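You operate a simulated robot arm through the tools that you are given. There is no shell and no other tool.

You run a simulated two-armed robot. Do the job below in one go: nothing can be reset, and whatever is moved stays where it is left.

JOB
Retension the strip: lift the loop arm, slide its counterweight fully out, lower the arm, brake to mark 8.

The check looks at the end state, three seconds after you hand in, the way a careful person would. Anything else that was tipped, shoved, dropped, spilled or broken makes it a failure.

ROBOT AND FRAMES
Two 7-joint arms with fingered hands on one trunk that stands fixed in place. Base frame: the origin is at the foot of the trunk, x ahead of it, y to its left, z up. Readings come in mm, degrees, newtons and seconds.
The left shoulder is at [94, 128, 1110], the right one opposite. Each reaches about 1156 mm from its shoulder. Payload 5 kg a hand.
The tool frame of a hand sits at the grasp point between the pads (the TCP): z along the fingers, y along the line on which they close. The tips reach 37 mm beyond it. The gripper opens to 124 mm; its body begins 43 mm behind the TCP. The gripper is a hand of 3 fingers: y runs from the thumb to the fingers, the wrist lies at [-21, -116, -203] in the tool frame.
Orientation is that of the tool frame in the base frame, as a unit quaternion [x, y, z, w]. With the fingers straight down and the wrist toward the robot, the tool's x, y and z point along [0, 1, 0], [1, 0, 0] and [0, 0, -1] of the base frame.

CONTROLS
- The arms move only by the tool drive_tool. It takes "left_targets", "right_targets" or both (then of equal length, played together; a hand with none holds still); each is a list that holds one entry, the list of rows, each a list of 6 numbers: the shift along the tool's x, y, z in units of 500 mm (1.0 is 500 mm), then the turn, a rotation vector about the tool's x, y, z in units of 120 degrees (1.0 is 120 degrees). In form: [[[x, y, z, ax, ay, az], ...]]. A call has 1 to 20 rows; each row is the pose to reach, as a shift and turn from the pose commanded when the call began, along the tool's axes at that moment. A call with a number of a shift or a turn outside -1 to 1 is refused whole. Rows are played at 5 a second. More than 50 mm and 8.6 degrees between two rows, and nothing of the call is played. Where a pose cannot be reached the arm comes as near as it can. A force on the tool above 40 N (or 10 N above the force at the start of the call, whichever is more), or a blocked arm, ends the call early, and 0.2 s more pass. In this call time passes only in rows, and 0.2 s behind the last. It gives the time, the measured TCP pose, the force on the tool (base axes), the opening and the grip force at its end, in the units of the frame above (readings bear some noise), with the torque about the TCP (base axes, N m) and any sound that the robot's microphone picked up.
- Cameras (640 x 400 px; columns grow to the right, rows downward): "scene" is now at [248.8, 49.1, 1310.7]; the picture's right is [0.55, -0.84, 0.00], its down [-0.15, -0.09, -0.98] and it looks along [0.83, 0.54, -0.17] (base axes); focal length 214 px, centre (320, 200). "left" rides on the left gripper at [-73, -104, -154] in its tool frame; the picture's right is [-0.83, -0.26, 0.49], its down [0.51, -0.72, 0.47] and it looks along [0.23, 0.64, 0.73] (tool axes); focal length 243 px, centre (320, 200). "right" rides on the right gripper at [72, -104, -154] in its tool frame; the picture's right is [-0.83, 0.26, -0.49], its down [-0.51, -0.72, 0.47] and it looks along [-0.23, 0.64, 0.73] (tool axes); focal length 243 px, centre (320, 200). There is no depth. A picture from a camera that has moved, and an enlarged one, comes with that camera's place and axes in the base frame and with its lens.
- get_image(camera): a new picture of that camera. It takes no simulated time.
- move_column(by): moves the trunk up (or, below 0, down) by that many mm; the arms and the scene camera ride with it, the base frame stays. It gives what a move gives, with no picture.
- set_fingers(index, middle, thumb_bend, thumb_turn, hand): sets how far each is bent, from 0 (flat) to 1 (curled in); at 0.3 the hand is open as for a grip, at 0.7 the pads meet at the TCP. One left out holds its place. A second passes; each finger stops where it meets its share of the squeeze, and holds until it gets a number again. It is the only way to open and close the hand. It gives what a move gives, with no picture; readings hold the bend of each and the force on the fingers (four entries, about 0 where the hand has none), thumb and palm. thumb_turn goes from beside the hand (0) to across from the fingers (1), as for a grip.
- turn_head(pan, tilt): turns the head with the scene camera to pan (to the left, within 80 degrees either way) and tilt (down, from -29 to 69), counted from straight ahead of the robot (the tilt from the chest, where the trunk bows). It gives what a move gives.
- zoom(camera, box): a new picture of the part [left, top, right, bottom] of that camera's present view, enlarged. It takes no simulated time.
- sign_off(): hands the job in; it is judged then, once.

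Places have to be worked out from the pictures, the camera data and where the tool is seen. Open the grippers and draw the arms clear of the work before you hand the job in, unless the task says otherwise.

The tools are called after ">>>" as name(argument=value, ...) on one line, values as JSON. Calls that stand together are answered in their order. drive_tool: Moves the arms, as the interface text tells. Its arguments: {"type":"object","properties":{"left_targets":{"type":"array"},"right_targets":{"type":"array"}},"required":[]} The other tools are called the same way: move_column (by) moves the trunk up or down; set_fingers (index, middle, thumb_bend, thumb_turn, hand) moves the fingers one by one; turn_head (pan, tilt) turns the head that bears the scene camera; get_image (camera) takes a picture; zoom (camera, box) takes an enlarged picture of a part of a camera's view; sign_off () hands the job in.

At the start:

```text
time_s: 0.0
left_tool_pos: [363.2, 478.5, 1394.7]
left_ee_rot: [0.707, 0.707, 0.0, 0.0]
left_contact_force: [0.6, -1.4, 0.0]
left_moment: [0.01, -0.01, 0.03]
left_width: 123.5
left_grasp_force: 0.0
left_shape: jaw
left_bend: [0.3, 0.3, 0.3, 0.98]
left_finger forces: [0.0, 0.0, 0.0, 0.1, 0.1, 0.0]
right_tool_pos: [505.4, 57.5, 1410.3]
right_ee_rot: [0.707, 0.707, -0.001, 0.0]
right_contact_force: [-0.2, -0.9, -0.2]
right_moment: [0.0, 0.01, 0.02]
right_width: 123.6
right_grasp_force: 0.1
right_shape: jaw
right_bend: [0.3, 0.3, 0.3, 0.98]
right_finger forces: [0.1, 0.0, 0.0, 0.0, 0.1, 0.0]
trunk travel left (down, up): [-300.0, 263.0]
head pan, tilt (commanded): [33.1, 10.0]
```

scene: 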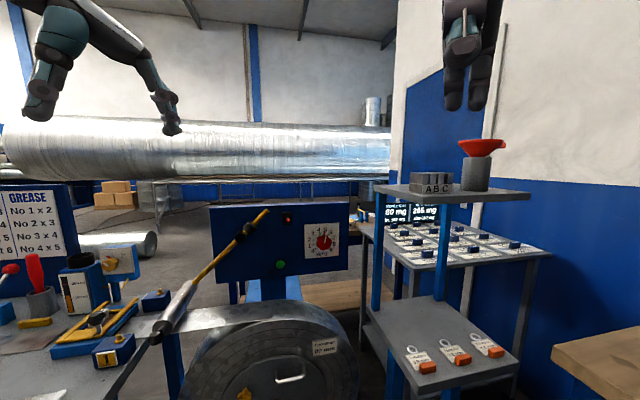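
right: 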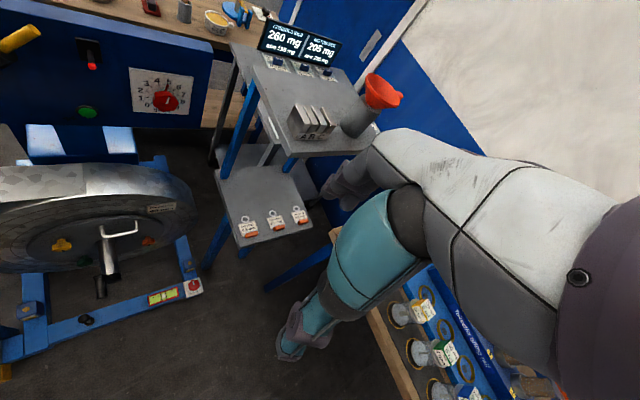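
left: 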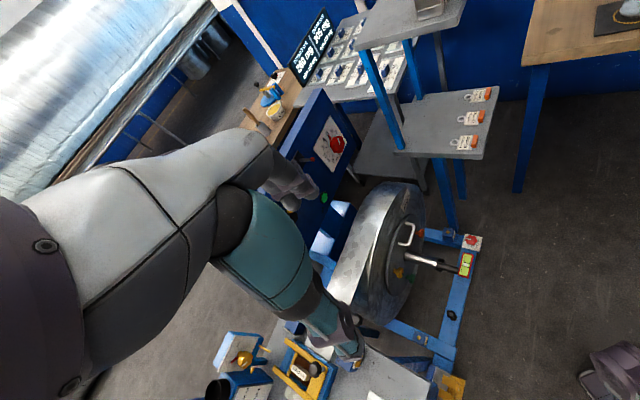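

The scene shows a coil on a decoiler with a long arm holding a yellow rod and a grey cylinder (probably the loop arm and counterweight), plus a blue panel with a red dial (probably the brake). I'll zoom in on these before I move anything.

>>> zoom(camera="scene", box=[100, 190, 360, 352])

>>> zoom(camera="scene", box=[0, 240, 240, 400])

>>> zoom(camera="right", box=[0, 0, 240, 150])

>>> zoom(camera="right", box=[0, 150, 240, 400])

>>> zoom(camera="scene", box=[270, 200, 370, 280])

```text
2.46 times, centred on (230, 271) of scene
camera zoom: at [248.8, 49.1, 1310.7], right [0.55, -0.84, 0.0], down [-0.15, -0.09, -0.98], along [0.83, 0.54, -0.17], focal length 528 px, centre (542, 25)
```

zoom: 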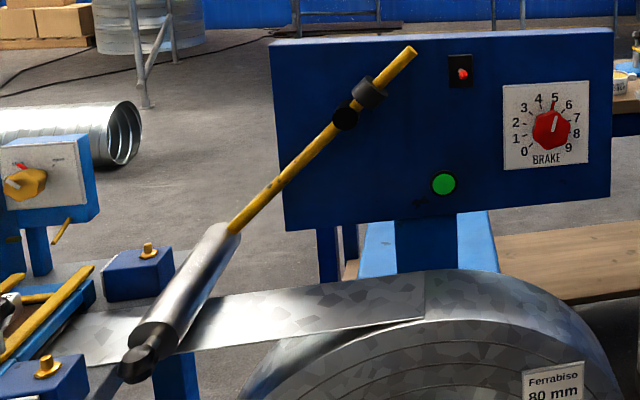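

```text
2.50 times, centred on (120, 320) of scene
camera zoom: at [248.8, 49.1, 1310.7], right [0.55, -0.84, 0.0], down [-0.15, -0.09, -0.98], along [0.83, 0.54, -0.17], focal length 536 px, centre (820, -100)
```

zoom: 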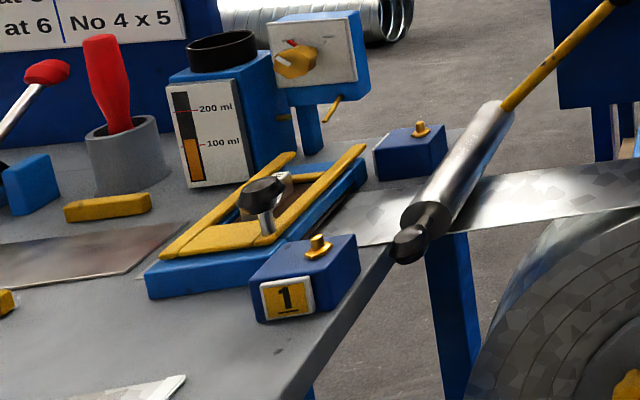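

```text
2.67 times, centred on (120, 75) of right
camera zoom: at [401.7, 131.4, 1564.2], right [0.26, -0.83, 0.49], down [-0.72, -0.51, -0.47], along [0.64, -0.23, -0.73], focal length 647 px, centre (853, 533)
```

zoom: 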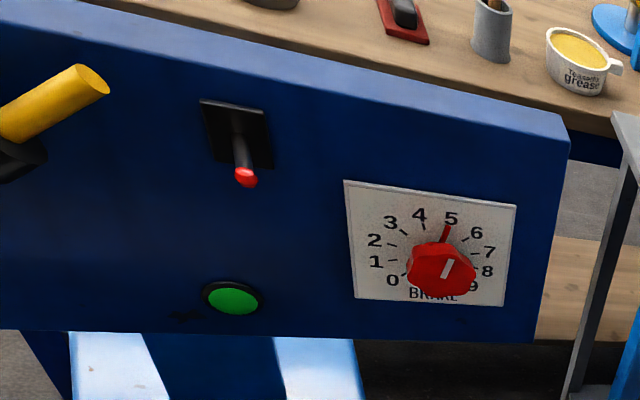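

```text
1.60 times, centred on (120, 275) of right
camera zoom: at [401.7, 131.4, 1564.2], right [0.26, -0.83, 0.49], down [-0.72, -0.51, -0.47], along [0.64, -0.23, -0.73], focal length 388 px, centre (640, 80)
```

zoom: 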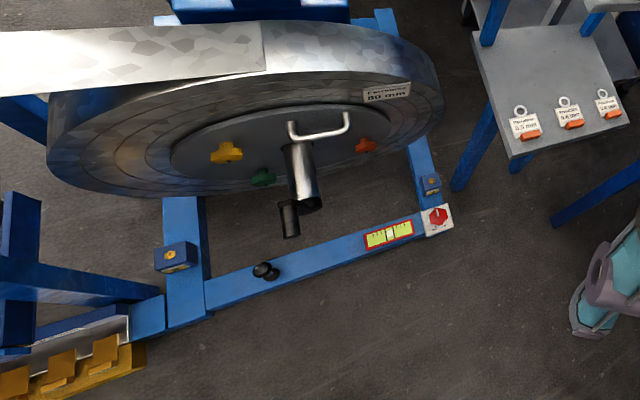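

```text
5.00 times, centred on (320, 240) of scene
camera zoom: at [248.8, 49.1, 1310.7], right [0.55, -0.84, 0.0], down [-0.15, -0.09, -0.98], along [0.83, 0.54, -0.17], focal length 1072 px, centre (320, 0)
```

zoom: 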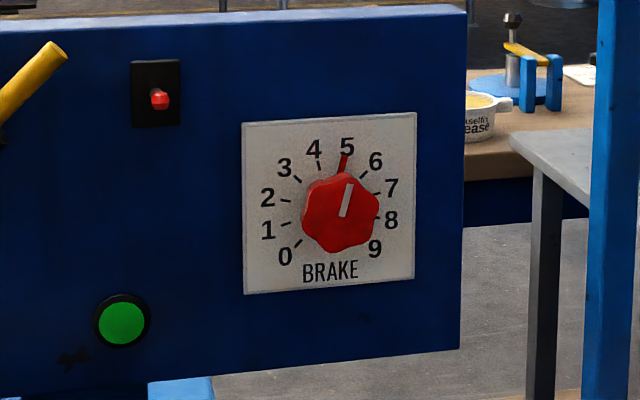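

The dial reads just over 5, and the yellow rod looks pivoted near the panel with a black collar by its upper end. I'll check the left camera and point the head at the rig for a second viewpoint.

>>> zoom(camera="left", box=[200, 80, 480, 255])

>>> zoom(camera="left", box=[180, 225, 480, 400])

>>> turn_head(pan=45, tilt=35)

>>> get_image(camera="scene")

```text
2.29 times, centred on (340, 168) of left
camera zoom: at [259.5, 405.2, 1547.2], right [-0.26, -0.83, -0.49], down [-0.72, 0.51, -0.47], along [0.64, 0.23, -0.73], focal length 555 px, centre (274, 274)
```

zoom: 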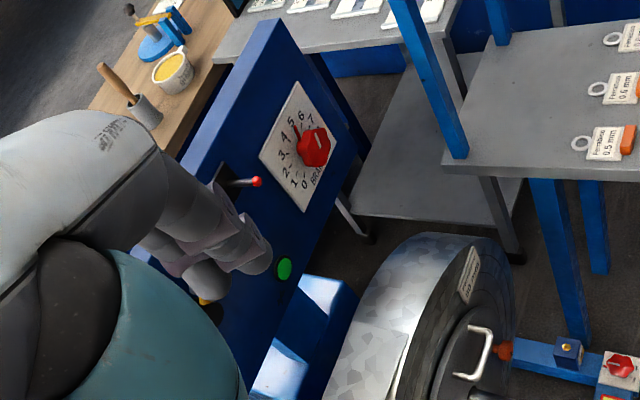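

```text
2.13 times, centred on (330, 312) of left
camera zoom: at [259.5, 405.2, 1547.2], right [-0.26, -0.83, -0.49], down [-0.72, 0.51, -0.47], along [0.64, 0.23, -0.73], focal length 518 px, centre (299, -40)
```

zoom: 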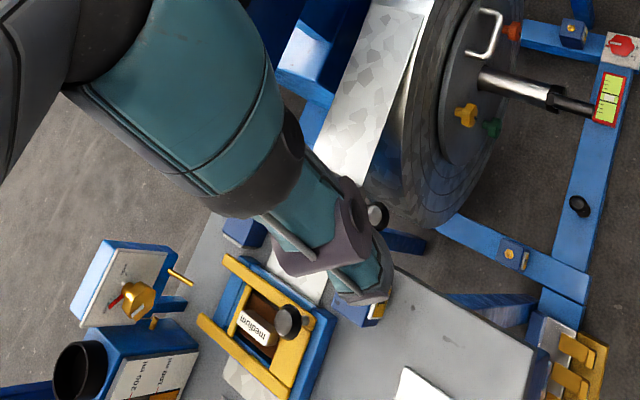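

```text
time_s: 0.9
left_tool_pos: [363.9, 478.6, 1394.3]
left_ee_rot: [0.707, 0.707, 0.001, 0.001]
left_contact_force: [0.0, 0.3, 0.3]
left_moment: [-0.05, 0.01, 0.01]
left_width: 123.6
left_grasp_force: 0.0
left_shape: jaw
left_bend: [0.3, 0.3, 0.3, 0.98]
left_finger forces: [0.0, 0.1, 0.0, 0.1, 0.0, 0.0]
right_tool_pos: [505.6, 58.4, 1410.6]
right_ee_rot: [0.707, 0.708, 0.0, 0.0]
right_contact_force: [1.0, 0.6, 0.2]
right_moment: [-0.01, 0.0, -0.02]
right_width: 123.5
right_grasp_force: 0.0
right_shape: jaw
right_bend: [0.3, 0.3, 0.3, 0.98]
right_finger forces: [0.0, 0.0, 0.1, 0.1, 0.1, 0.0]
trunk travel left (down, up): [-300.0, 263.0]
head pan, tilt (commanded): [45.0, 35.0]
```

```text
taken
camera scene: at [233.1, 60.7, 1270.6], right [0.71, -0.71, 0.0], down [-0.41, -0.41, -0.82], along [0.58, 0.58, -0.57], focal length 214 px, centre (320, 200)
```

scene: 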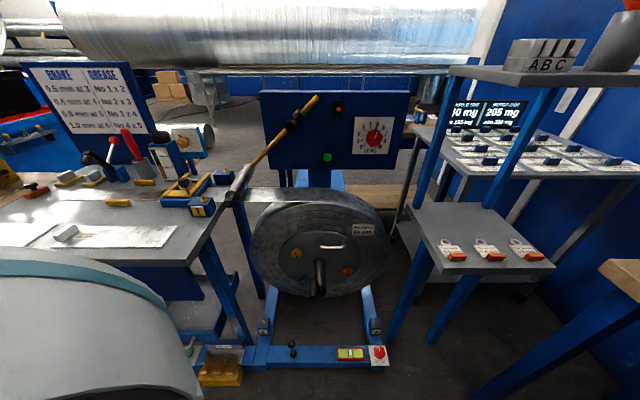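

The rig is in view now. I'll zoom in on the loop arm and the signs from this head position.

>>> zoom(camera="scene", box=[200, 70, 420, 220])

>>> zoom(camera="scene", box=[250, 80, 340, 140])

>>> zoom(camera="scene", box=[20, 50, 220, 200])

>>> zoom(camera="scene", box=[210, 140, 310, 230])

```text
2.67 times, centred on (310, 145) of scene
camera zoom: at [233.1, 60.7, 1270.6], right [0.71, -0.71, 0.0], down [-0.41, -0.41, -0.82], along [0.58, 0.58, -0.57], focal length 572 px, centre (347, 347)
```

zoom: 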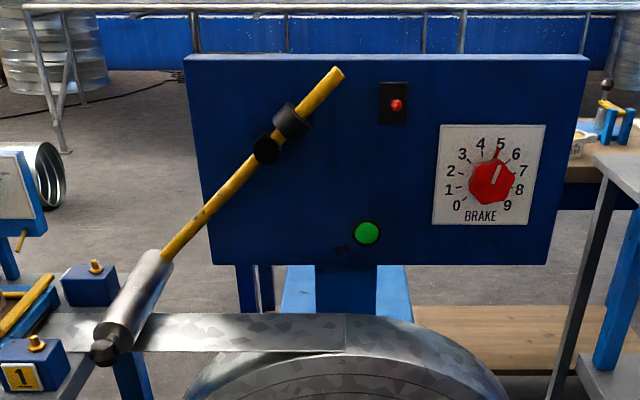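

```text
6.67 times, centred on (295, 110) of scene
camera zoom: at [233.1, 60.7, 1270.6], right [0.71, -0.71, 0.0], down [-0.41, -0.41, -0.82], along [0.58, 0.58, -0.57], focal length 1430 px, centre (487, 800)
```

zoom: 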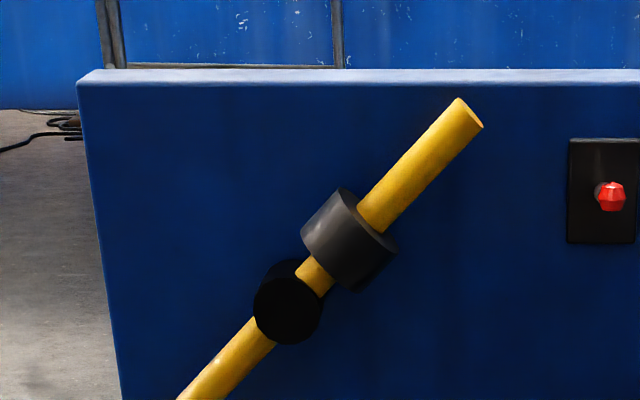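

```text
2.67 times, centred on (120, 125) of scene
camera zoom: at [233.1, 60.7, 1270.6], right [0.71, -0.71, 0.0], down [-0.41, -0.41, -0.82], along [0.58, 0.58, -0.57], focal length 572 px, centre (853, 400)
```

zoom: 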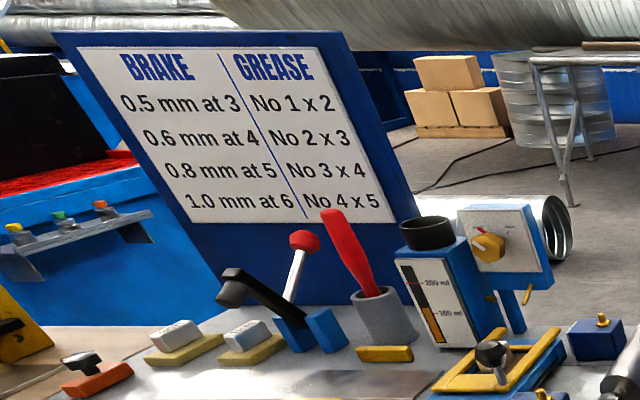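

```text
4.44 times, centred on (260, 185) of scene
camera zoom: at [233.1, 60.7, 1270.6], right [0.71, -0.71, 0.0], down [-0.41, -0.41, -0.82], along [0.58, 0.58, -0.57], focal length 953 px, centre (587, 267)
```

zoom: 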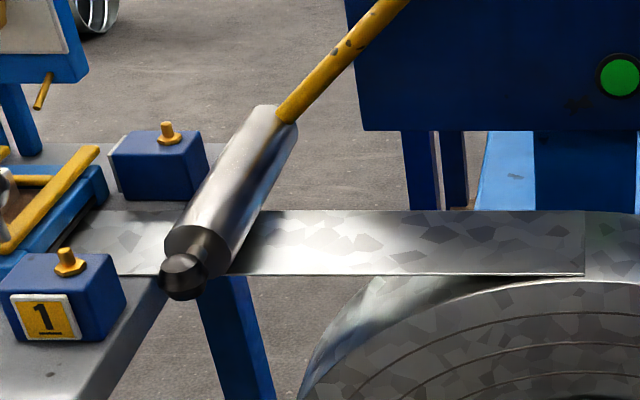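

The layout is clear: the panel faces about 45° to my left. The loop arm pivots on the black stub, its roller and knob rest on the strip, and the black collar on the tail is the counterweight, now near the pivot. Next I'll look at the hands' finger layout.

>>> turn_head(pan=15, tilt=-15)

>>> get_image(camera="scene")

>>> get_image(camera="right")

```text
time_s: 2.1
left_tool_pos: [362.9, 478.6, 1393.9]
left_ee_rot: [0.707, 0.707, 0.001, -0.001]
left_contact_force: [-0.9, 0.7, 0.1]
left_moment: [0.01, -0.02, 0.0]
left_width: 123.7
left_grasp_force: 0.2
left_shape: jaw
left_bend: [0.3, 0.3, 0.3, 0.98]
left_finger forces: [0.0, 0.0, 0.1, 0.1, 0.1, 0.1]
right_tool_pos: [504.8, 58.0, 1409.9]
right_ee_rot: [0.707, 0.707, 0.0, 0.0]
right_contact_force: [-0.6, -0.2, 0.0]
right_moment: [-0.01, -0.02, -0.04]
right_width: 123.5
right_grasp_force: 0.1
right_shape: jaw
right_bend: [0.3, 0.3, 0.3, 0.98]
right_finger forces: [0.0, 0.0, 0.1, 0.0, 0.0, 0.0]
trunk travel left (down, up): [-300.0, 263.0]
head pan, tilt (commanded): [15.0, -15.0]
```

```text
taken
camera scene: at [248.6, 19.2, 1349.1], right [0.26, -0.97, 0.0], down [0.25, 0.07, -0.97], along [0.93, 0.25, 0.26], focal length 214 px, centre (320, 200)
```

scene: 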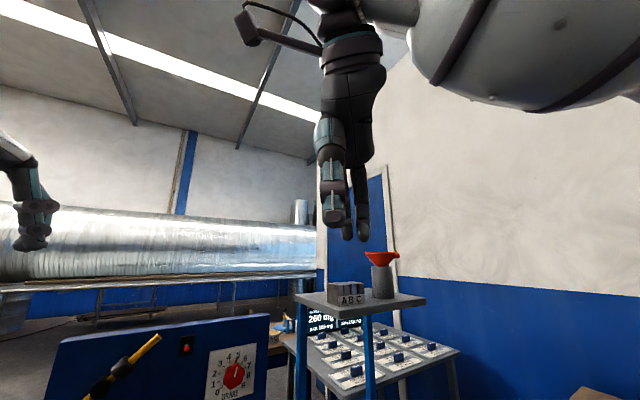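

```text
taken
camera right: at [401.7, 131.4, 1564.2], right [0.26, -0.83, 0.49], down [-0.72, -0.51, -0.47], along [0.64, -0.23, -0.73], focal length 243 px, centre (320, 200)
```

right: 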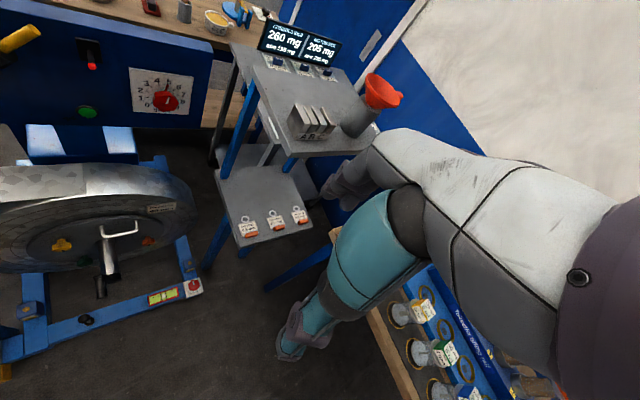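

The right hand points fingers-down with the thumb toward me. I'll zoom in on it to learn how the fingers are spaced.

>>> zoom(camera="scene", box=[270, 20, 430, 250])

>>> zoom(camera="right", box=[260, 130, 420, 370])

>>> zoom(camera="scene", box=[60, 300, 280, 400])

```text
1.74 times, centred on (350, 135) of scene
camera zoom: at [248.6, 19.2, 1349.1], right [0.26, -0.97, 0.0], down [0.25, 0.07, -0.97], along [0.93, 0.25, 0.26], focal length 373 px, centre (268, 313)
```

zoom: 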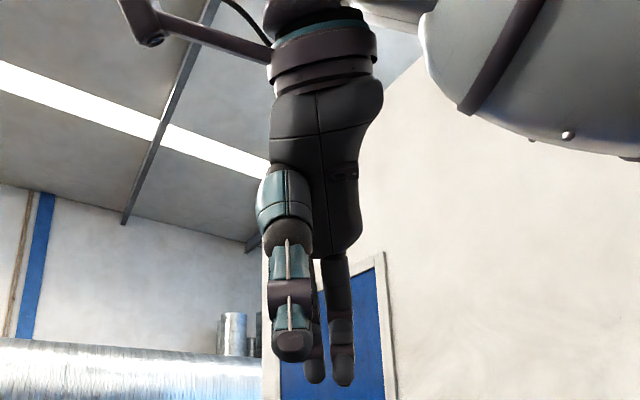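

```text
1.67 times, centred on (340, 250) of right
camera zoom: at [401.7, 131.4, 1564.2], right [0.26, -0.83, 0.49], down [-0.72, -0.51, -0.47], along [0.64, -0.23, -0.73], focal length 404 px, centre (287, 117)
```

zoom: 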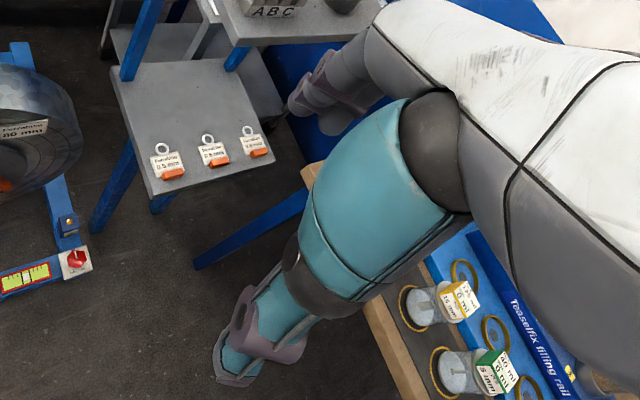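

```text
2.91 times, centred on (170, 350) of scene
camera zoom: at [248.6, 19.2, 1349.1], right [0.26, -0.97, 0.0], down [0.25, 0.07, -0.97], along [0.93, 0.25, 0.26], focal length 624 px, centre (756, -236)
```

zoom: 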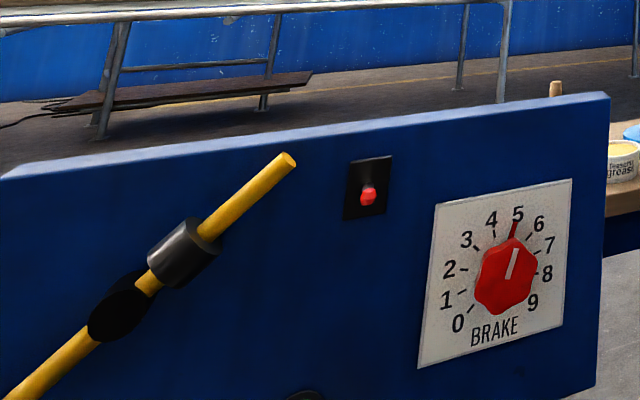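

The index and middle fingers sit about 25 mm apart, with the thumb opposite them. Before moving the arms I'll look over the surroundings on both sides.

>>> turn_head(pan=0, tilt=45)

>>> get_image(camera="scene")

>>> turn_head(pan=75, tilt=45)

>>> get_image(camera="scene")

```text
time_s: 3.4
left_tool_pos: [362.6, 478.7, 1394.7]
left_ee_rot: [0.707, 0.707, 0.0, -0.001]
left_contact_force: [1.1, -1.2, 0.1]
left_moment: [-0.01, -0.01, 0.0]
left_width: 123.7
left_grasp_force: 0.0
left_shape: jaw
left_bend: [0.3, 0.3, 0.3, 0.98]
left_finger forces: [0.0, 0.0, 0.1, 0.0, 0.0, 0.0]
right_tool_pos: [505.2, 59.2, 1409.7]
right_ee_rot: [0.707, 0.708, 0.0, 0.0]
right_contact_force: [0.4, 0.2, 0.2]
right_moment: [0.01, -0.01, 0.0]
right_width: 123.5
right_grasp_force: 0.1
right_shape: jaw
right_bend: [0.3, 0.3, 0.3, 0.98]
right_finger forces: [0.0, 0.0, 0.2, 0.0, 0.1, 0.0]
trunk travel left (down, up): [-300.0, 263.0]
head pan, tilt (commanded): [0.0, 45.0]
```

```text
taken
camera scene: at [252.2, -1.6, 1255.8], right [0.0, -1.0, 0.0], down [-0.71, 0.0, -0.71], along [0.71, 0.0, -0.71], focal length 214 px, centre (320, 200)
```

scene: 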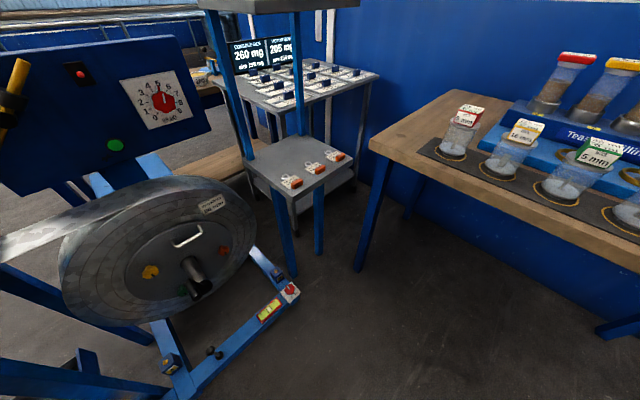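

```text
time_s: 4.8
left_tool_pos: [364.1, 477.6, 1394.3]
left_ee_rot: [0.707, 0.707, 0.0, -0.001]
left_contact_force: [-0.6, 0.1, 0.3]
left_moment: [0.01, 0.0, 0.03]
left_width: 123.9
left_grasp_force: 0.1
left_shape: jaw
left_bend: [0.3, 0.3, 0.3, 0.98]
left_finger forces: [0.0, 0.1, 0.1, 0.0, 0.1, 0.0]
right_tool_pos: [505.4, 58.2, 1410.2]
right_ee_rot: [0.707, 0.707, 0.0, 0.001]
right_contact_force: [-0.6, 0.2, -0.9]
right_moment: [0.0, 0.01, -0.02]
right_width: 123.7
right_grasp_force: 0.0
right_shape: jaw
right_bend: [0.3, 0.3, 0.3, 0.98]
right_finger forces: [0.0, 0.1, 0.1, 0.0, 0.1, 0.0]
trunk travel left (down, up): [-300.0, 263.0]
head pan, tilt (commanded): [75.0, 45.0]
```

```text
taken
camera scene: at [192.0, 76.9, 1255.7], right [0.97, -0.26, 0.0], down [-0.18, -0.68, -0.71], along [0.18, 0.68, -0.71], focal length 214 px, centre (320, 200)
```

scene: 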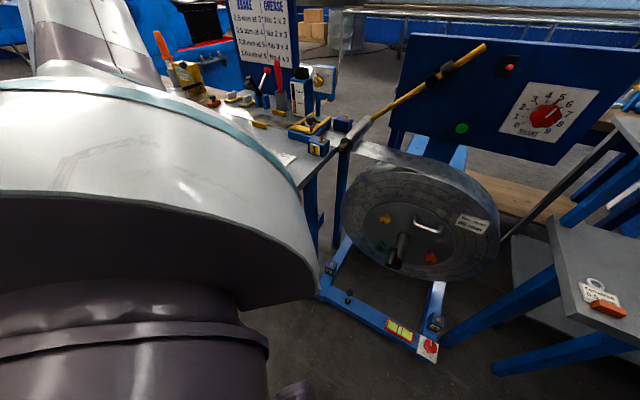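

The left side of the bench and the right-hand shelf are both clear of the paths I plan. First I'll turn the left hand so its fingers point at the panel (thumb lower right, fingers upper left) and bring it partway down, then check the result.

>>> drive_tool(left_targets=[[[0.0029, -0.0024, 0.0325, -0.0544, 0.0002, -0.0383], [0.0059, -0.0048, 0.0651, -0.1088, 0.0005, -0.0766], [0.0088, -0.0072, 0.0976, -0.1631, 0.0007, -0.1149], [0.0117, -0.0096, 0.1301, -0.2175, 0.001, -0.1531], [0.0147, -0.012, 0.1627, -0.2719, 0.0012, -0.1914], [0.0176, -0.0144, 0.1952, -0.3263, 0.0014, -0.2297], [0.0205, -0.0168, 0.2277, -0.3807, 0.0017, -0.268], [0.0235, -0.0192, 0.2603, -0.435, 0.0019, -0.3063], [0.0264, -0.0216, 0.2928, -0.4894, 0.0022, -0.3446], [0.0293, -0.024, 0.3253, -0.5438, 0.0024, -0.3829], [0.0323, -0.0264, 0.3578, -0.5982, 0.0026, -0.4212], [0.0352, -0.0288, 0.3904, -0.6526, 0.0029, -0.4594], [0.0381, -0.0312, 0.4229, -0.7069, 0.0031, -0.4977], [0.0411, -0.0336, 0.4554, -0.7613, 0.0034, -0.536], [0.044, -0.036, 0.488, -0.8157, 0.0036, -0.5743]]])

>>> turn_head(pan=60, tilt=30)

>>> get_image(camera="scene")

>>> get_image(camera="left")

```text
time_s: 8.2
left_tool_pos: [506.2, 577.1, 1076.0]
left_ee_rot: [0.071, 0.766, 0.499, 0.399]
left_contact_force: [0.2, 0.5, -0.9]
left_moment: [0.06, 0.0, 0.03]
left_width: 124.2
left_grasp_force: 0.0
left_shape: jaw
left_bend: [0.3, 0.3, 0.3, 0.97]
left_finger forces: [0.1, 0.0, 0.1, 0.0, 0.0, 0.0]
left hand out of reach, approached as far as the arm can: row 6, 7, 8, 9, 10, 11, 12, 13, 14, 15
right_tool_pos: [506.5, 57.0, 1410.0]
right_ee_rot: [0.707, 0.708, 0.0, 0.0]
right_contact_force: [0.7, -0.4, 0.0]
right_moment: [-0.01, 0.04, -0.03]
right_width: 123.7
right_grasp_force: 0.1
right_shape: jaw
right_bend: [0.3, 0.3, 0.3, 0.98]
right_finger forces: [0.0, 0.0, 0.0, 0.0, 0.1, 0.1]
trunk travel left (down, up): [-300.0, 263.0]
head pan, tilt (commanded): [75.0, 45.0]
stopped in row 15 (left hand): the arm was blocked; the commanded pose is now the measured one
```

```text
time_s: 9.0
left_tool_pos: [504.8, 576.5, 1077.5]
left_ee_rot: [0.071, 0.766, 0.499, 0.4]
left_contact_force: [-0.2, -0.9, 0.0]
left_moment: [-0.02, -0.01, 0.0]
left_width: 124.0
left_grasp_force: 0.0
left_shape: jaw
left_bend: [0.3, 0.3, 0.3, 0.97]
left_finger forces: [0.0, 0.0, 0.1, 0.0, 0.0, 0.0]
right_tool_pos: [505.1, 58.0, 1410.4]
right_ee_rot: [0.707, 0.707, 0.001, 0.0]
right_contact_force: [0.2, -1.1, -0.5]
right_moment: [-0.01, 0.03, 0.0]
right_width: 123.6
right_grasp_force: 0.1
right_shape: jaw
right_bend: [0.3, 0.3, 0.3, 0.98]
right_finger forces: [0.1, 0.0, 0.1, 0.1, 0.1, 0.0]
trunk travel left (down, up): [-300.0, 263.0]
head pan, tilt (commanded): [60.0, 30.0]
```

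```text
taken
camera scene: at [215.9, 76.8, 1278.3], right [0.87, -0.5, 0.0], down [-0.25, -0.43, -0.87], along [0.43, 0.75, -0.5], focal length 214 px, centre (320, 200)
```

scene: 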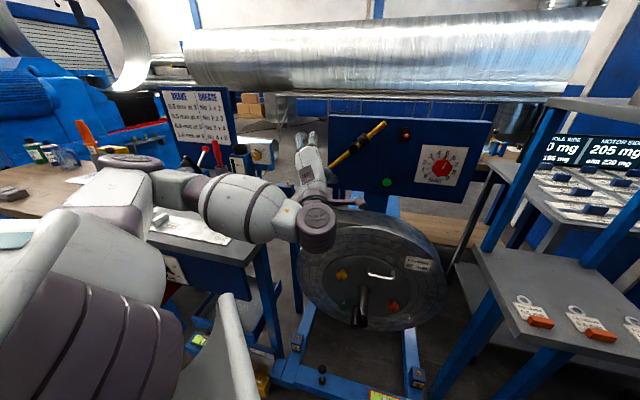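

```text
taken
camera left: at [479.6, 378.8, 1057.8], right [0.97, -0.2, 0.15], down [0.19, 0.23, -0.95], along [0.16, 0.95, 0.27], focal length 243 px, centre (320, 200)
```

left: 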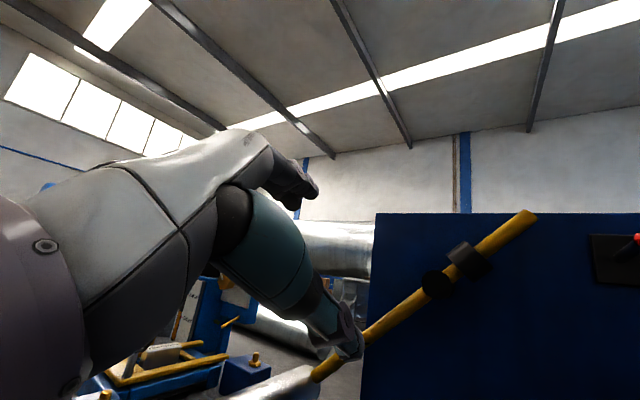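

The wrist was too close to the shoulder for that midpoint pose, but it settled in open air in nearly the orientation I want. Triangulation puts the roller knob near a=-152, b=737, z=892 in panel-aligned axes, roughly base (414, 629, 892). I'll narrow the left hand a little and move to a spot up and to the right of the knob, so I can slide in sideways.

>>> set_fingers(hand="left", index=0.4, middle=0.4, thumb_bend=0.4)

>>> zoom(camera="scene", box=[240, 110, 400, 220])

```text
time_s: 10.0
left_tool_pos: [504.5, 576.7, 1076.3]
left_ee_rot: [0.071, 0.766, 0.498, 0.401]
left_contact_force: [0.4, 0.5, 0.5]
left_moment: [-0.02, -0.01, -0.03]
left_width: 99.8
left_grasp_force: 0.2
left_shape: fingers
left_bend: [0.4, 0.4, 0.4, 0.97]
left_finger forces: [0.1, 0.0, 0.1, 0.0, 0.1, 0.1]
right_tool_pos: [504.4, 56.5, 1410.0]
right_ee_rot: [0.707, 0.708, 0.0, 0.0]
right_contact_force: [0.8, -0.6, -0.6]
right_moment: [-0.02, 0.03, 0.0]
right_width: 124.0
right_grasp_force: 0.0
right_shape: jaw
right_bend: [0.3, 0.3, 0.3, 0.98]
right_finger forces: [0.1, 0.0, 0.0, 0.0, 0.0, 0.1]
trunk travel left (down, up): [-300.0, 263.0]
head pan, tilt (commanded): [60.0, 30.0]
```

```text
3.64 times, centred on (320, 165) of scene
camera zoom: at [216.1, 76.7, 1278.3], right [0.87, -0.5, 0.0], down [-0.25, -0.43, -0.87], along [0.43, 0.75, -0.5], focal length 780 px, centre (320, 327)
```

zoom: 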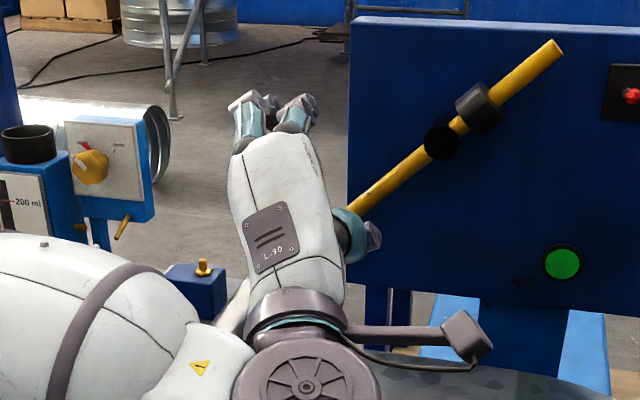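

The left hand is in free space with the back of the hand toward me and fingers pointing at the panel. I'll lower it to the position beside the knob.

>>> drive_tool(left_targets=[[[0.029, -0.05, -0.0084, 0, 0, 0], [0.058, -0.1, -0.0168, 0, 0, 0], [0.087, -0.15, -0.0252, 0, 0, 0], [0.116, -0.2, -0.0336, 0, 0, 0]]])

>>> get_image(camera="left")

>>> get_image(camera="scene")

```text
time_s: 11.0
left_tool_pos: [473.1, 588.7, 995.0]
left_ee_rot: [0.074, 0.766, 0.497, 0.401]
left_contact_force: [-0.2, -0.2, 0.0]
left_moment: [0.0, 0.04, -0.02]
left_width: 98.9
left_grasp_force: 0.0
left_shape: fingers
left_bend: [0.4, 0.4, 0.4, 0.97]
left_finger forces: [0.0, 0.1, 0.0, 0.1, 0.1, 0.0]
left hand out of reach, approached as far as the arm can: row 1, 2, 3, 4
right_tool_pos: [504.9, 57.8, 1411.0]
right_ee_rot: [0.707, 0.708, 0.0, 0.0]
right_contact_force: [-0.3, 0.2, -0.5]
right_moment: [-0.03, -0.01, -0.07]
right_width: 123.6
right_grasp_force: 0.1
right_shape: jaw
right_bend: [0.3, 0.3, 0.3, 0.98]
right_finger forces: [0.0, 0.0, 0.1, 0.0, 0.1, 0.0]
trunk travel left (down, up): [-300.0, 263.0]
head pan, tilt (commanded): [60.0, 30.0]
```

```text
taken
camera left: at [446.0, 391.5, 976.4], right [0.97, -0.21, 0.14], down [0.19, 0.23, -0.95], along [0.17, 0.95, 0.27], focal length 243 px, centre (320, 200)
```

left: 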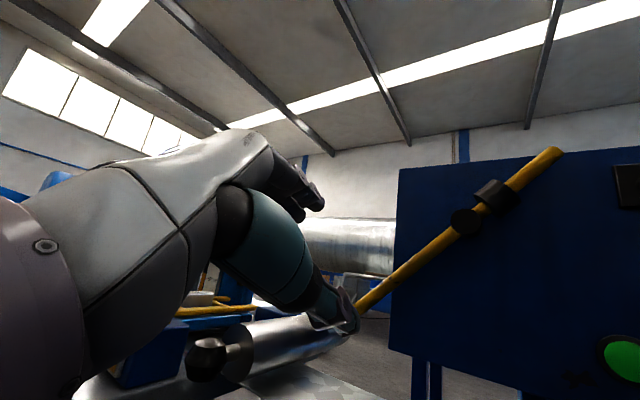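

```text
taken
camera scene: at [216.0, 77.0, 1278.3], right [0.87, -0.5, 0.0], down [-0.25, -0.43, -0.87], along [0.43, 0.75, -0.5], focal length 214 px, centre (320, 200)
```

scene: 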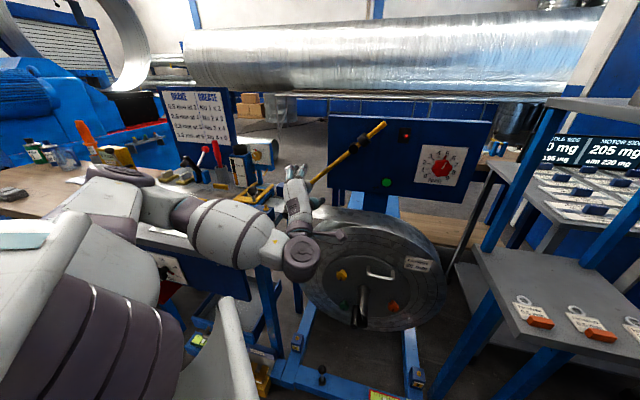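

The arm can't hold that pose this close to the shoulder. A better plan is to grip the yellow rod just above the roller from the upper left, where the reach is natural and no panel is behind it. I'll lift the left hand away and rotate it for that grip.

>>> drive_tool(left_targets=[[[0.0006, 0.039, 0.0016, 0.0645, -0.0133, -0.0051], [0.0012, 0.078, 0.0032, 0.129, -0.0266, -0.0102], [0.0019, 0.117, 0.0049, 0.1934, -0.0399, -0.0153], [0.0025, 0.156, 0.0065, 0.2579, -0.0532, -0.0204], [0.0031, 0.194, 0.0081, 0.3224, -0.0664, -0.0255], [0.0037, 0.233, 0.0097, 0.3869, -0.0797, -0.0306], [0.0044, 0.272, 0.0114, 0.4513, -0.093, -0.0357], [0.005, 0.311, 0.013, 0.5158, -0.1063, -0.0408]]])

>>> get_image(camera="left")

>>> get_image(camera="scene")

```text
time_s: 12.8
left_tool_pos: [429.1, 668.3, 1121.8]
left_ee_rot: [0.289, 0.867, 0.009, 0.406]
left_contact_force: [0.7, 0.1, 0.2]
left_moment: [0.04, 0.04, 0.0]
left_width: 99.0
left_grasp_force: 0.0
left_shape: fingers
left_bend: [0.4, 0.4, 0.4, 0.97]
left_finger forces: [0.1, 0.1, 0.1, 0.0, 0.0, 0.0]
left hand out of reach, approached as far as the arm can: row 1, 2, 3, 4, 5
right_tool_pos: [504.5, 55.1, 1410.5]
right_ee_rot: [0.706, 0.708, 0.001, -0.001]
right_contact_force: [0.6, -0.1, 0.5]
right_moment: [0.06, 0.04, 0.03]
right_width: 123.8
right_grasp_force: 0.2
right_shape: jaw
right_bend: [0.3, 0.3, 0.3, 0.98]
right_finger forces: [0.0, 0.0, 0.0, 0.0, 0.0, 0.0]
trunk travel left (down, up): [-300.0, 263.0]
head pan, tilt (commanded): [60.0, 30.0]
```

```text
taken
camera left: at [305.2, 576.6, 1248.0], right [0.64, -0.75, 0.18], down [-0.28, -0.45, -0.85], along [0.72, 0.49, -0.49], focal length 243 px, centre (320, 200)
```

left: 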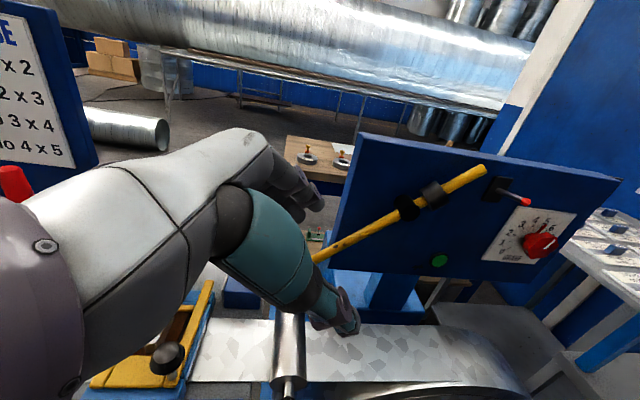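

```text
taken
camera scene: at [216.2, 75.0, 1278.4], right [0.87, -0.5, 0.0], down [-0.25, -0.43, -0.87], along [0.43, 0.75, -0.5], focal length 214 px, centre (320, 200)
```

scene: 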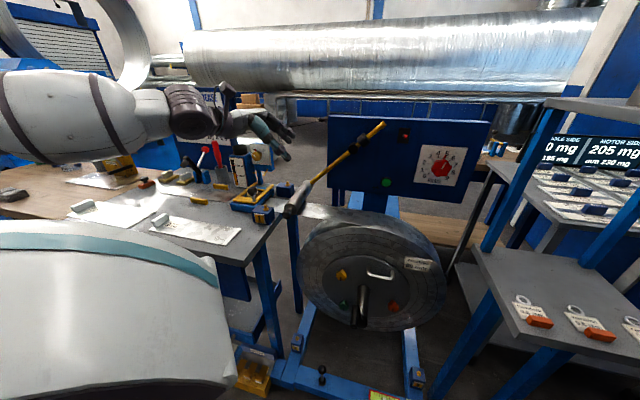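

The left arm reached that pose cleanly, and its camera now sees the rod, collar and roller from the side. I'll zoom in to refine positions.

>>> zoom(camera="left", box=[260, 150, 580, 350])

>>> zoom(camera="left", box=[180, 240, 420, 400])

>>> zoom(camera="scene", box=[200, 80, 420, 220])

```text
2.00 times, centred on (420, 250) of left
camera zoom: at [305.2, 576.6, 1248.0], right [0.64, -0.75, 0.18], down [-0.28, -0.45, -0.85], along [0.72, 0.49, -0.49], focal length 485 px, centre (120, 100)
```

zoom: 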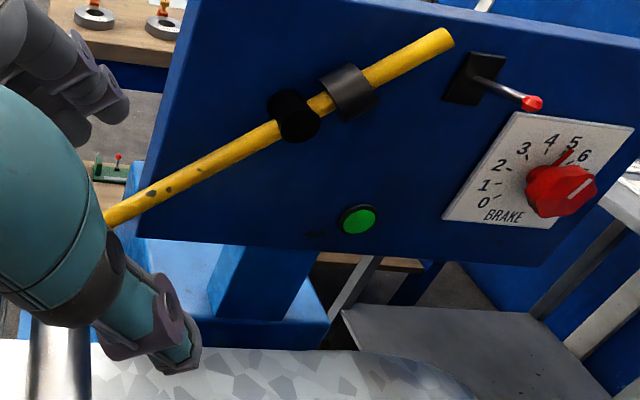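

```text
2.50 times, centred on (300, 320) of left
camera zoom: at [305.2, 576.6, 1248.0], right [0.64, -0.75, 0.18], down [-0.28, -0.45, -0.85], along [0.72, 0.49, -0.49], focal length 606 px, centre (370, -100)
```

zoom: 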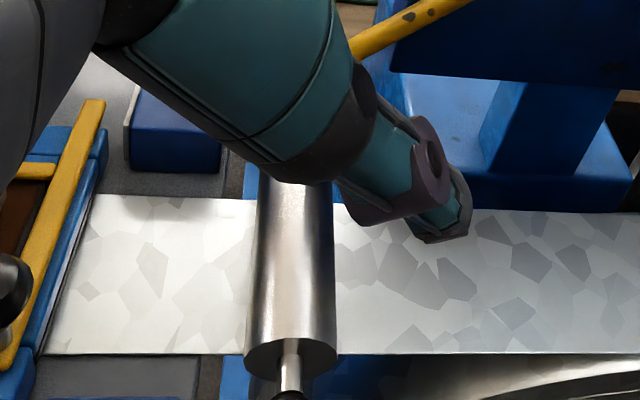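

```text
2.86 times, centred on (310, 150) of scene
camera zoom: at [216.2, 75.0, 1278.4], right [0.87, -0.5, 0.0], down [-0.25, -0.43, -0.87], along [0.43, 0.75, -0.5], focal length 613 px, centre (349, 343)
```

zoom: 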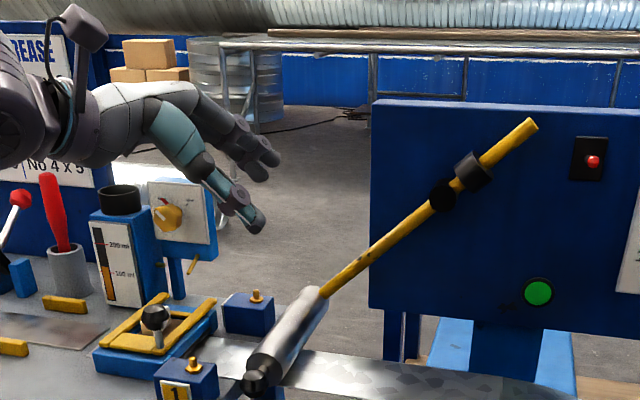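

Measurements agree: the rod lies at about b≈955 and its pivot is near (a≈20, z≈1061). The left hand can move to the pre-grasp point up and left of the rod, just above the roller.

>>> drive_tool(left_targets=[[[0.0372, 0.0456, 0.0444, 0, 0, 0], [0.0744, 0.0911, 0.0889, 0, 0, 0], [0.1116, 0.1367, 0.1333, 0, 0, 0], [0.1488, 0.1822, 0.1778, 0, 0, 0], [0.186, 0.2278, 0.2222, 0, 0, 0]]])

>>> get_image(camera="left")

>>> zoom(camera="scene", box=[200, 80, 420, 220])

```text
time_s: 14.0
left_tool_pos: [515.2, 786.1, 1006.6]
left_ee_rot: [0.287, 0.868, 0.006, 0.405]
left_contact_force: [0.6, 0.0, -0.5]
left_moment: [-0.03, 0.02, 0.01]
left_width: 99.0
left_grasp_force: 0.0
left_shape: fingers
left_bend: [0.4, 0.4, 0.4, 0.97]
left_finger forces: [0.0, 0.0, 0.1, 0.0, 0.0, 0.0]
right_tool_pos: [506.7, 58.6, 1409.7]
right_ee_rot: [0.707, 0.708, -0.002, 0.0]
right_contact_force: [0.6, 0.6, -0.7]
right_moment: [0.0, 0.02, -0.01]
right_width: 123.5
right_grasp_force: 0.0
right_shape: jaw
right_bend: [0.3, 0.3, 0.3, 0.98]
right_finger forces: [0.0, 0.0, 0.0, 0.0, 0.1, 0.1]
trunk travel left (down, up): [-300.0, 263.0]
head pan, tilt (commanded): [60.0, 30.0]
```

```text
taken
camera left: at [392.1, 695.6, 1133.7], right [0.64, -0.74, 0.19], down [-0.28, -0.45, -0.85], along [0.71, 0.49, -0.5], focal length 243 px, centre (320, 200)
```

left: 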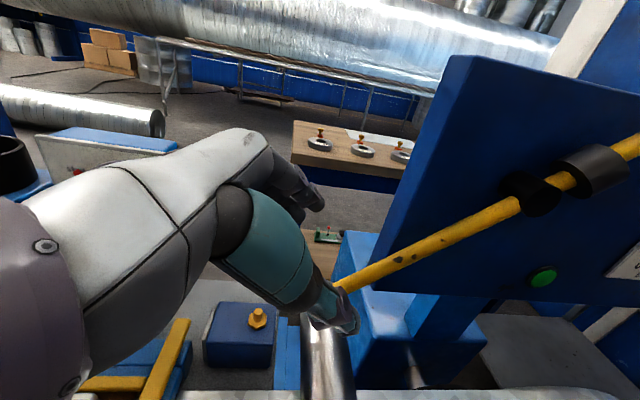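

```text
2.86 times, centred on (310, 150) of scene
camera zoom: at [217.0, 77.9, 1278.1], right [0.87, -0.5, 0.0], down [-0.25, -0.43, -0.87], along [0.43, 0.75, -0.5], focal length 613 px, centre (349, 343)
```

zoom: 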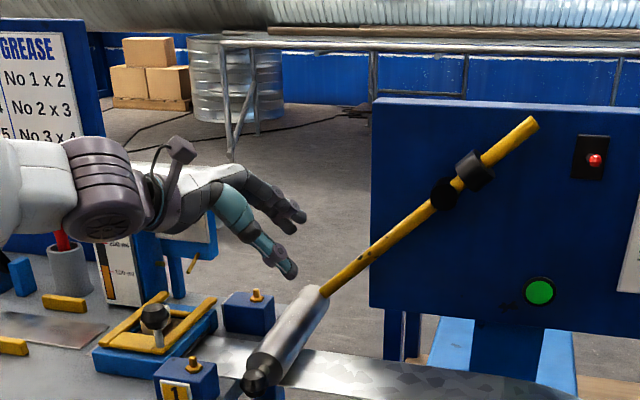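

The approach direction points at the rod just above the roller. I'll advance most of the way and check again.

>>> drive_tool(left_targets=[[[0.002, -0.0015, 0.05, 0, 0, 0], [0.004, -0.003, 0.1, 0, 0, 0], [0.006, -0.0045, 0.15, 0, 0, 0], [0.0076, -0.0056, 0.18, 0, 0, 0]]])

>>> get_image(camera="left")

>>> zoom(camera="scene", box=[240, 100, 400, 220])

>>> zoom(camera="right", box=[0, 0, 160, 100])

```text
time_s: 15.0
left_tool_pos: [576.5, 767.6, 943.3]
left_ee_rot: [0.286, 0.868, 0.007, 0.405]
left_contact_force: [-0.8, 0.5, 0.3]
left_moment: [-0.01, 0.0, -0.05]
left_width: 99.2
left_grasp_force: 0.1
left_shape: fingers
left_bend: [0.4, 0.4, 0.4, 0.97]
left_finger forces: [0.1, 0.1, 0.1, 0.0, 0.1, 0.1]
right_tool_pos: [505.5, 58.7, 1410.7]
right_ee_rot: [0.707, 0.708, 0.0, 0.0]
right_contact_force: [0.9, 0.5, 0.5]
right_moment: [-0.01, 0.0, 0.03]
right_width: 123.6
right_grasp_force: 0.0
right_shape: jaw
right_bend: [0.3, 0.3, 0.3, 0.98]
right_finger forces: [0.0, 0.0, 0.1, 0.0, 0.1, 0.0]
trunk travel left (down, up): [-300.0, 263.0]
head pan, tilt (commanded): [60.0, 30.0]
```

```text
taken
camera left: at [454.0, 676.0, 1070.4], right [0.64, -0.74, 0.19], down [-0.28, -0.45, -0.85], along [0.71, 0.49, -0.5], focal length 243 px, centre (320, 200)
```

left: 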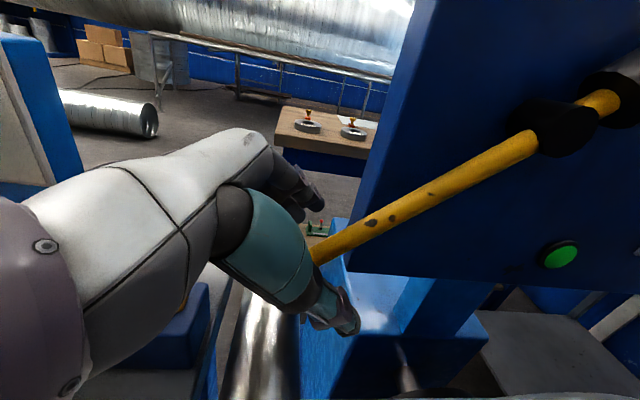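

```text
3.33 times, centred on (320, 160) of scene
camera zoom: at [216.8, 77.3, 1278.2], right [0.87, -0.5, 0.0], down [-0.25, -0.43, -0.87], along [0.43, 0.75, -0.5], focal length 715 px, centre (320, 333)
```

zoom: 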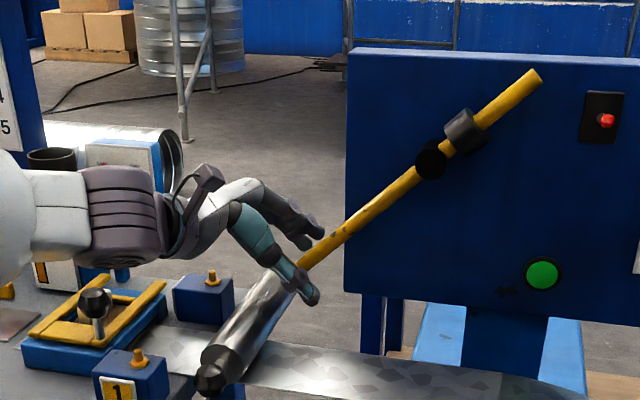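

```text
4.00 times, centred on (80, 50) of right
camera zoom: at [402.3, 132.2, 1564.0], right [0.26, -0.83, 0.49], down [-0.72, -0.51, -0.47], along [0.64, -0.23, -0.73], focal length 970 px, centre (1280, 800)
```

zoom: 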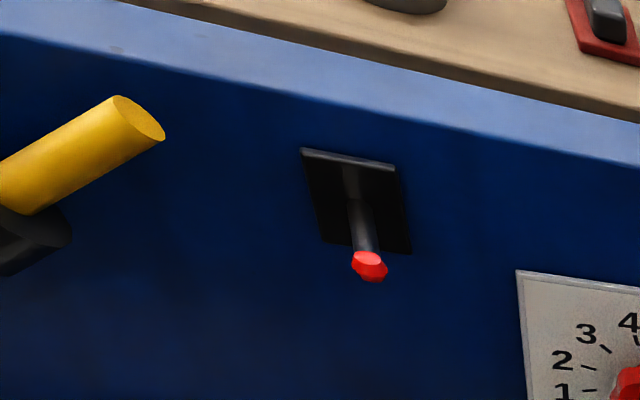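

The thumb sits in front of the rod and the fingers are behind it, clear of the roller and panel. I'll advance the last ~37 mm.

>>> drive_tool(left_targets=[[[0, 0, 0.025, 0, 0, 0], [0, 0, 0.05, 0, 0, 0], [0, 0, 0.074, 0, 0, 0]]])

>>> get_image(camera="left")

>>> zoom(camera="scene", box=[240, 100, 400, 220])

```text
time_s: 15.8
left_tool_pos: [601.0, 759.5, 919.0]
left_ee_rot: [0.287, 0.868, 0.007, 0.405]
left_contact_force: [0.0, -0.6, -0.1]
left_moment: [0.0, -0.02, 0.0]
left_width: 99.3
left_grasp_force: 0.1
left_shape: fingers
left_bend: [0.4, 0.4, 0.4, 0.97]
left_finger forces: [0.0, 0.0, 0.1, 0.0, 0.0, 0.1]
right_tool_pos: [505.5, 58.7, 1410.6]
right_ee_rot: [0.707, 0.708, 0.0, 0.0]
right_contact_force: [0.0, -0.5, 0.5]
right_moment: [0.01, 0.01, -0.02]
right_width: 123.8
right_grasp_force: 0.0
right_shape: jaw
right_bend: [0.3, 0.3, 0.3, 0.98]
right_finger forces: [0.0, 0.1, 0.0, 0.0, 0.0, 0.0]
trunk travel left (down, up): [-300.0, 263.0]
head pan, tilt (commanded): [60.0, 30.0]
```

```text
taken
camera left: at [478.8, 668.4, 1045.6], right [0.64, -0.74, 0.19], down [-0.28, -0.45, -0.85], along [0.72, 0.49, -0.5], focal length 243 px, centre (320, 200)
```

left: 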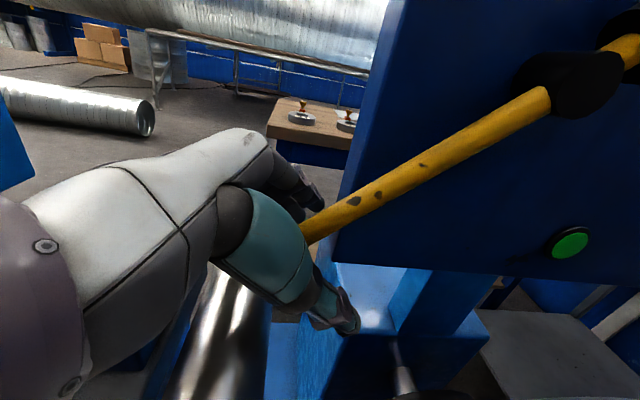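

```text
3.33 times, centred on (320, 160) of scene
camera zoom: at [216.3, 76.7, 1278.3], right [0.87, -0.5, 0.0], down [-0.25, -0.43, -0.87], along [0.43, 0.75, -0.5], focal length 715 px, centre (320, 333)
```

zoom: 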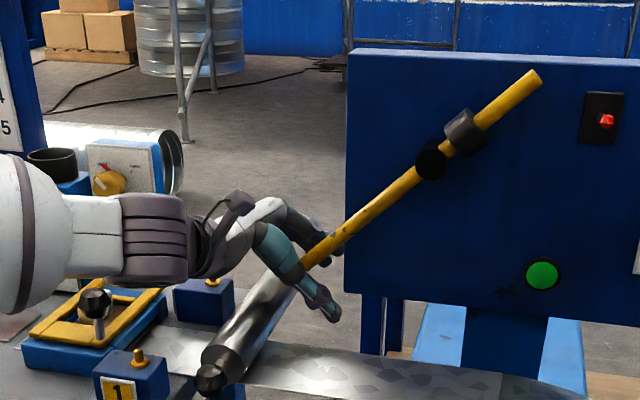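

The rod now sits between thumb and fingers, slightly toward the palm. I'll close the left hand on it in stages, watching the forces.

>>> set_fingers(hand="left", index=0.58, middle=0.58, thumb_bend=0.58)

>>> get_image(camera="left")

>>> zoom(camera="scene", box=[270, 140, 370, 215])

```text
time_s: 16.8
left_tool_pos: [601.7, 758.0, 919.1]
left_ee_rot: [0.287, 0.868, 0.007, 0.405]
left_contact_force: [-0.1, -0.2, -0.1]
left_moment: [0.0, -0.02, -0.04]
left_width: 46.7
left_grasp_force: 0.1
left_shape: fingers
left_bend: [0.57, 0.57, 0.57, 0.97]
left_finger forces: [0.0, 0.1, 0.0, 0.0, 0.0, 0.0]
right_tool_pos: [505.1, 57.2, 1410.8]
right_ee_rot: [0.706, 0.708, 0.0, 0.0]
right_contact_force: [0.7, 1.1, 0.8]
right_moment: [-0.02, 0.01, 0.03]
right_width: 123.9
right_grasp_force: 0.1
right_shape: jaw
right_bend: [0.3, 0.3, 0.3, 0.98]
right_finger forces: [0.1, 0.0, 0.0, 0.1, 0.1, 0.1]
trunk travel left (down, up): [-300.0, 263.0]
head pan, tilt (commanded): [60.0, 30.0]
```

```text
taken
camera left: at [478.7, 668.1, 1045.9], right [0.64, -0.75, 0.19], down [-0.28, -0.45, -0.85], along [0.72, 0.49, -0.5], focal length 243 px, centre (320, 200)
```

left: 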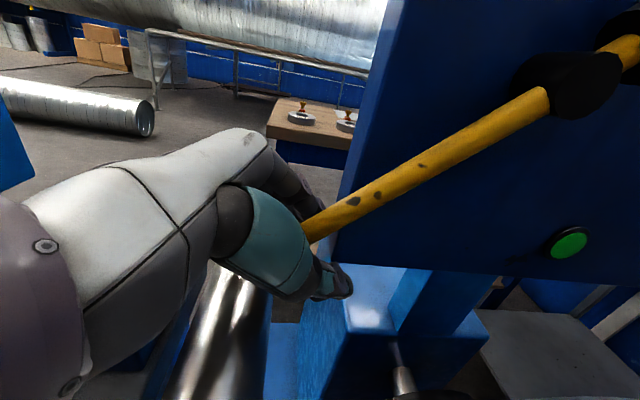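

```text
5.33 times, centred on (320, 178) of scene
camera zoom: at [216.1, 76.7, 1278.3], right [0.87, -0.5, 0.0], down [-0.25, -0.43, -0.87], along [0.43, 0.75, -0.5], focal length 1144 px, centre (320, 320)
```

zoom: 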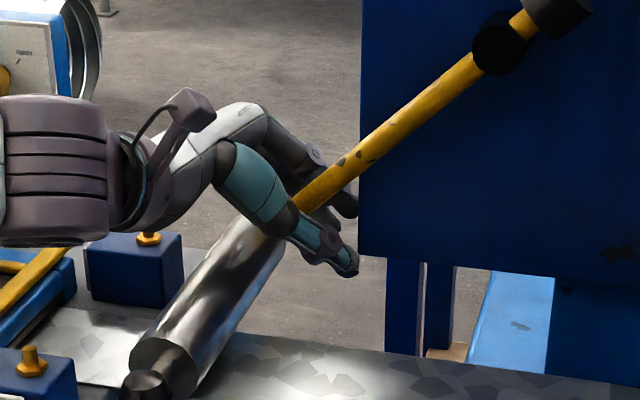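

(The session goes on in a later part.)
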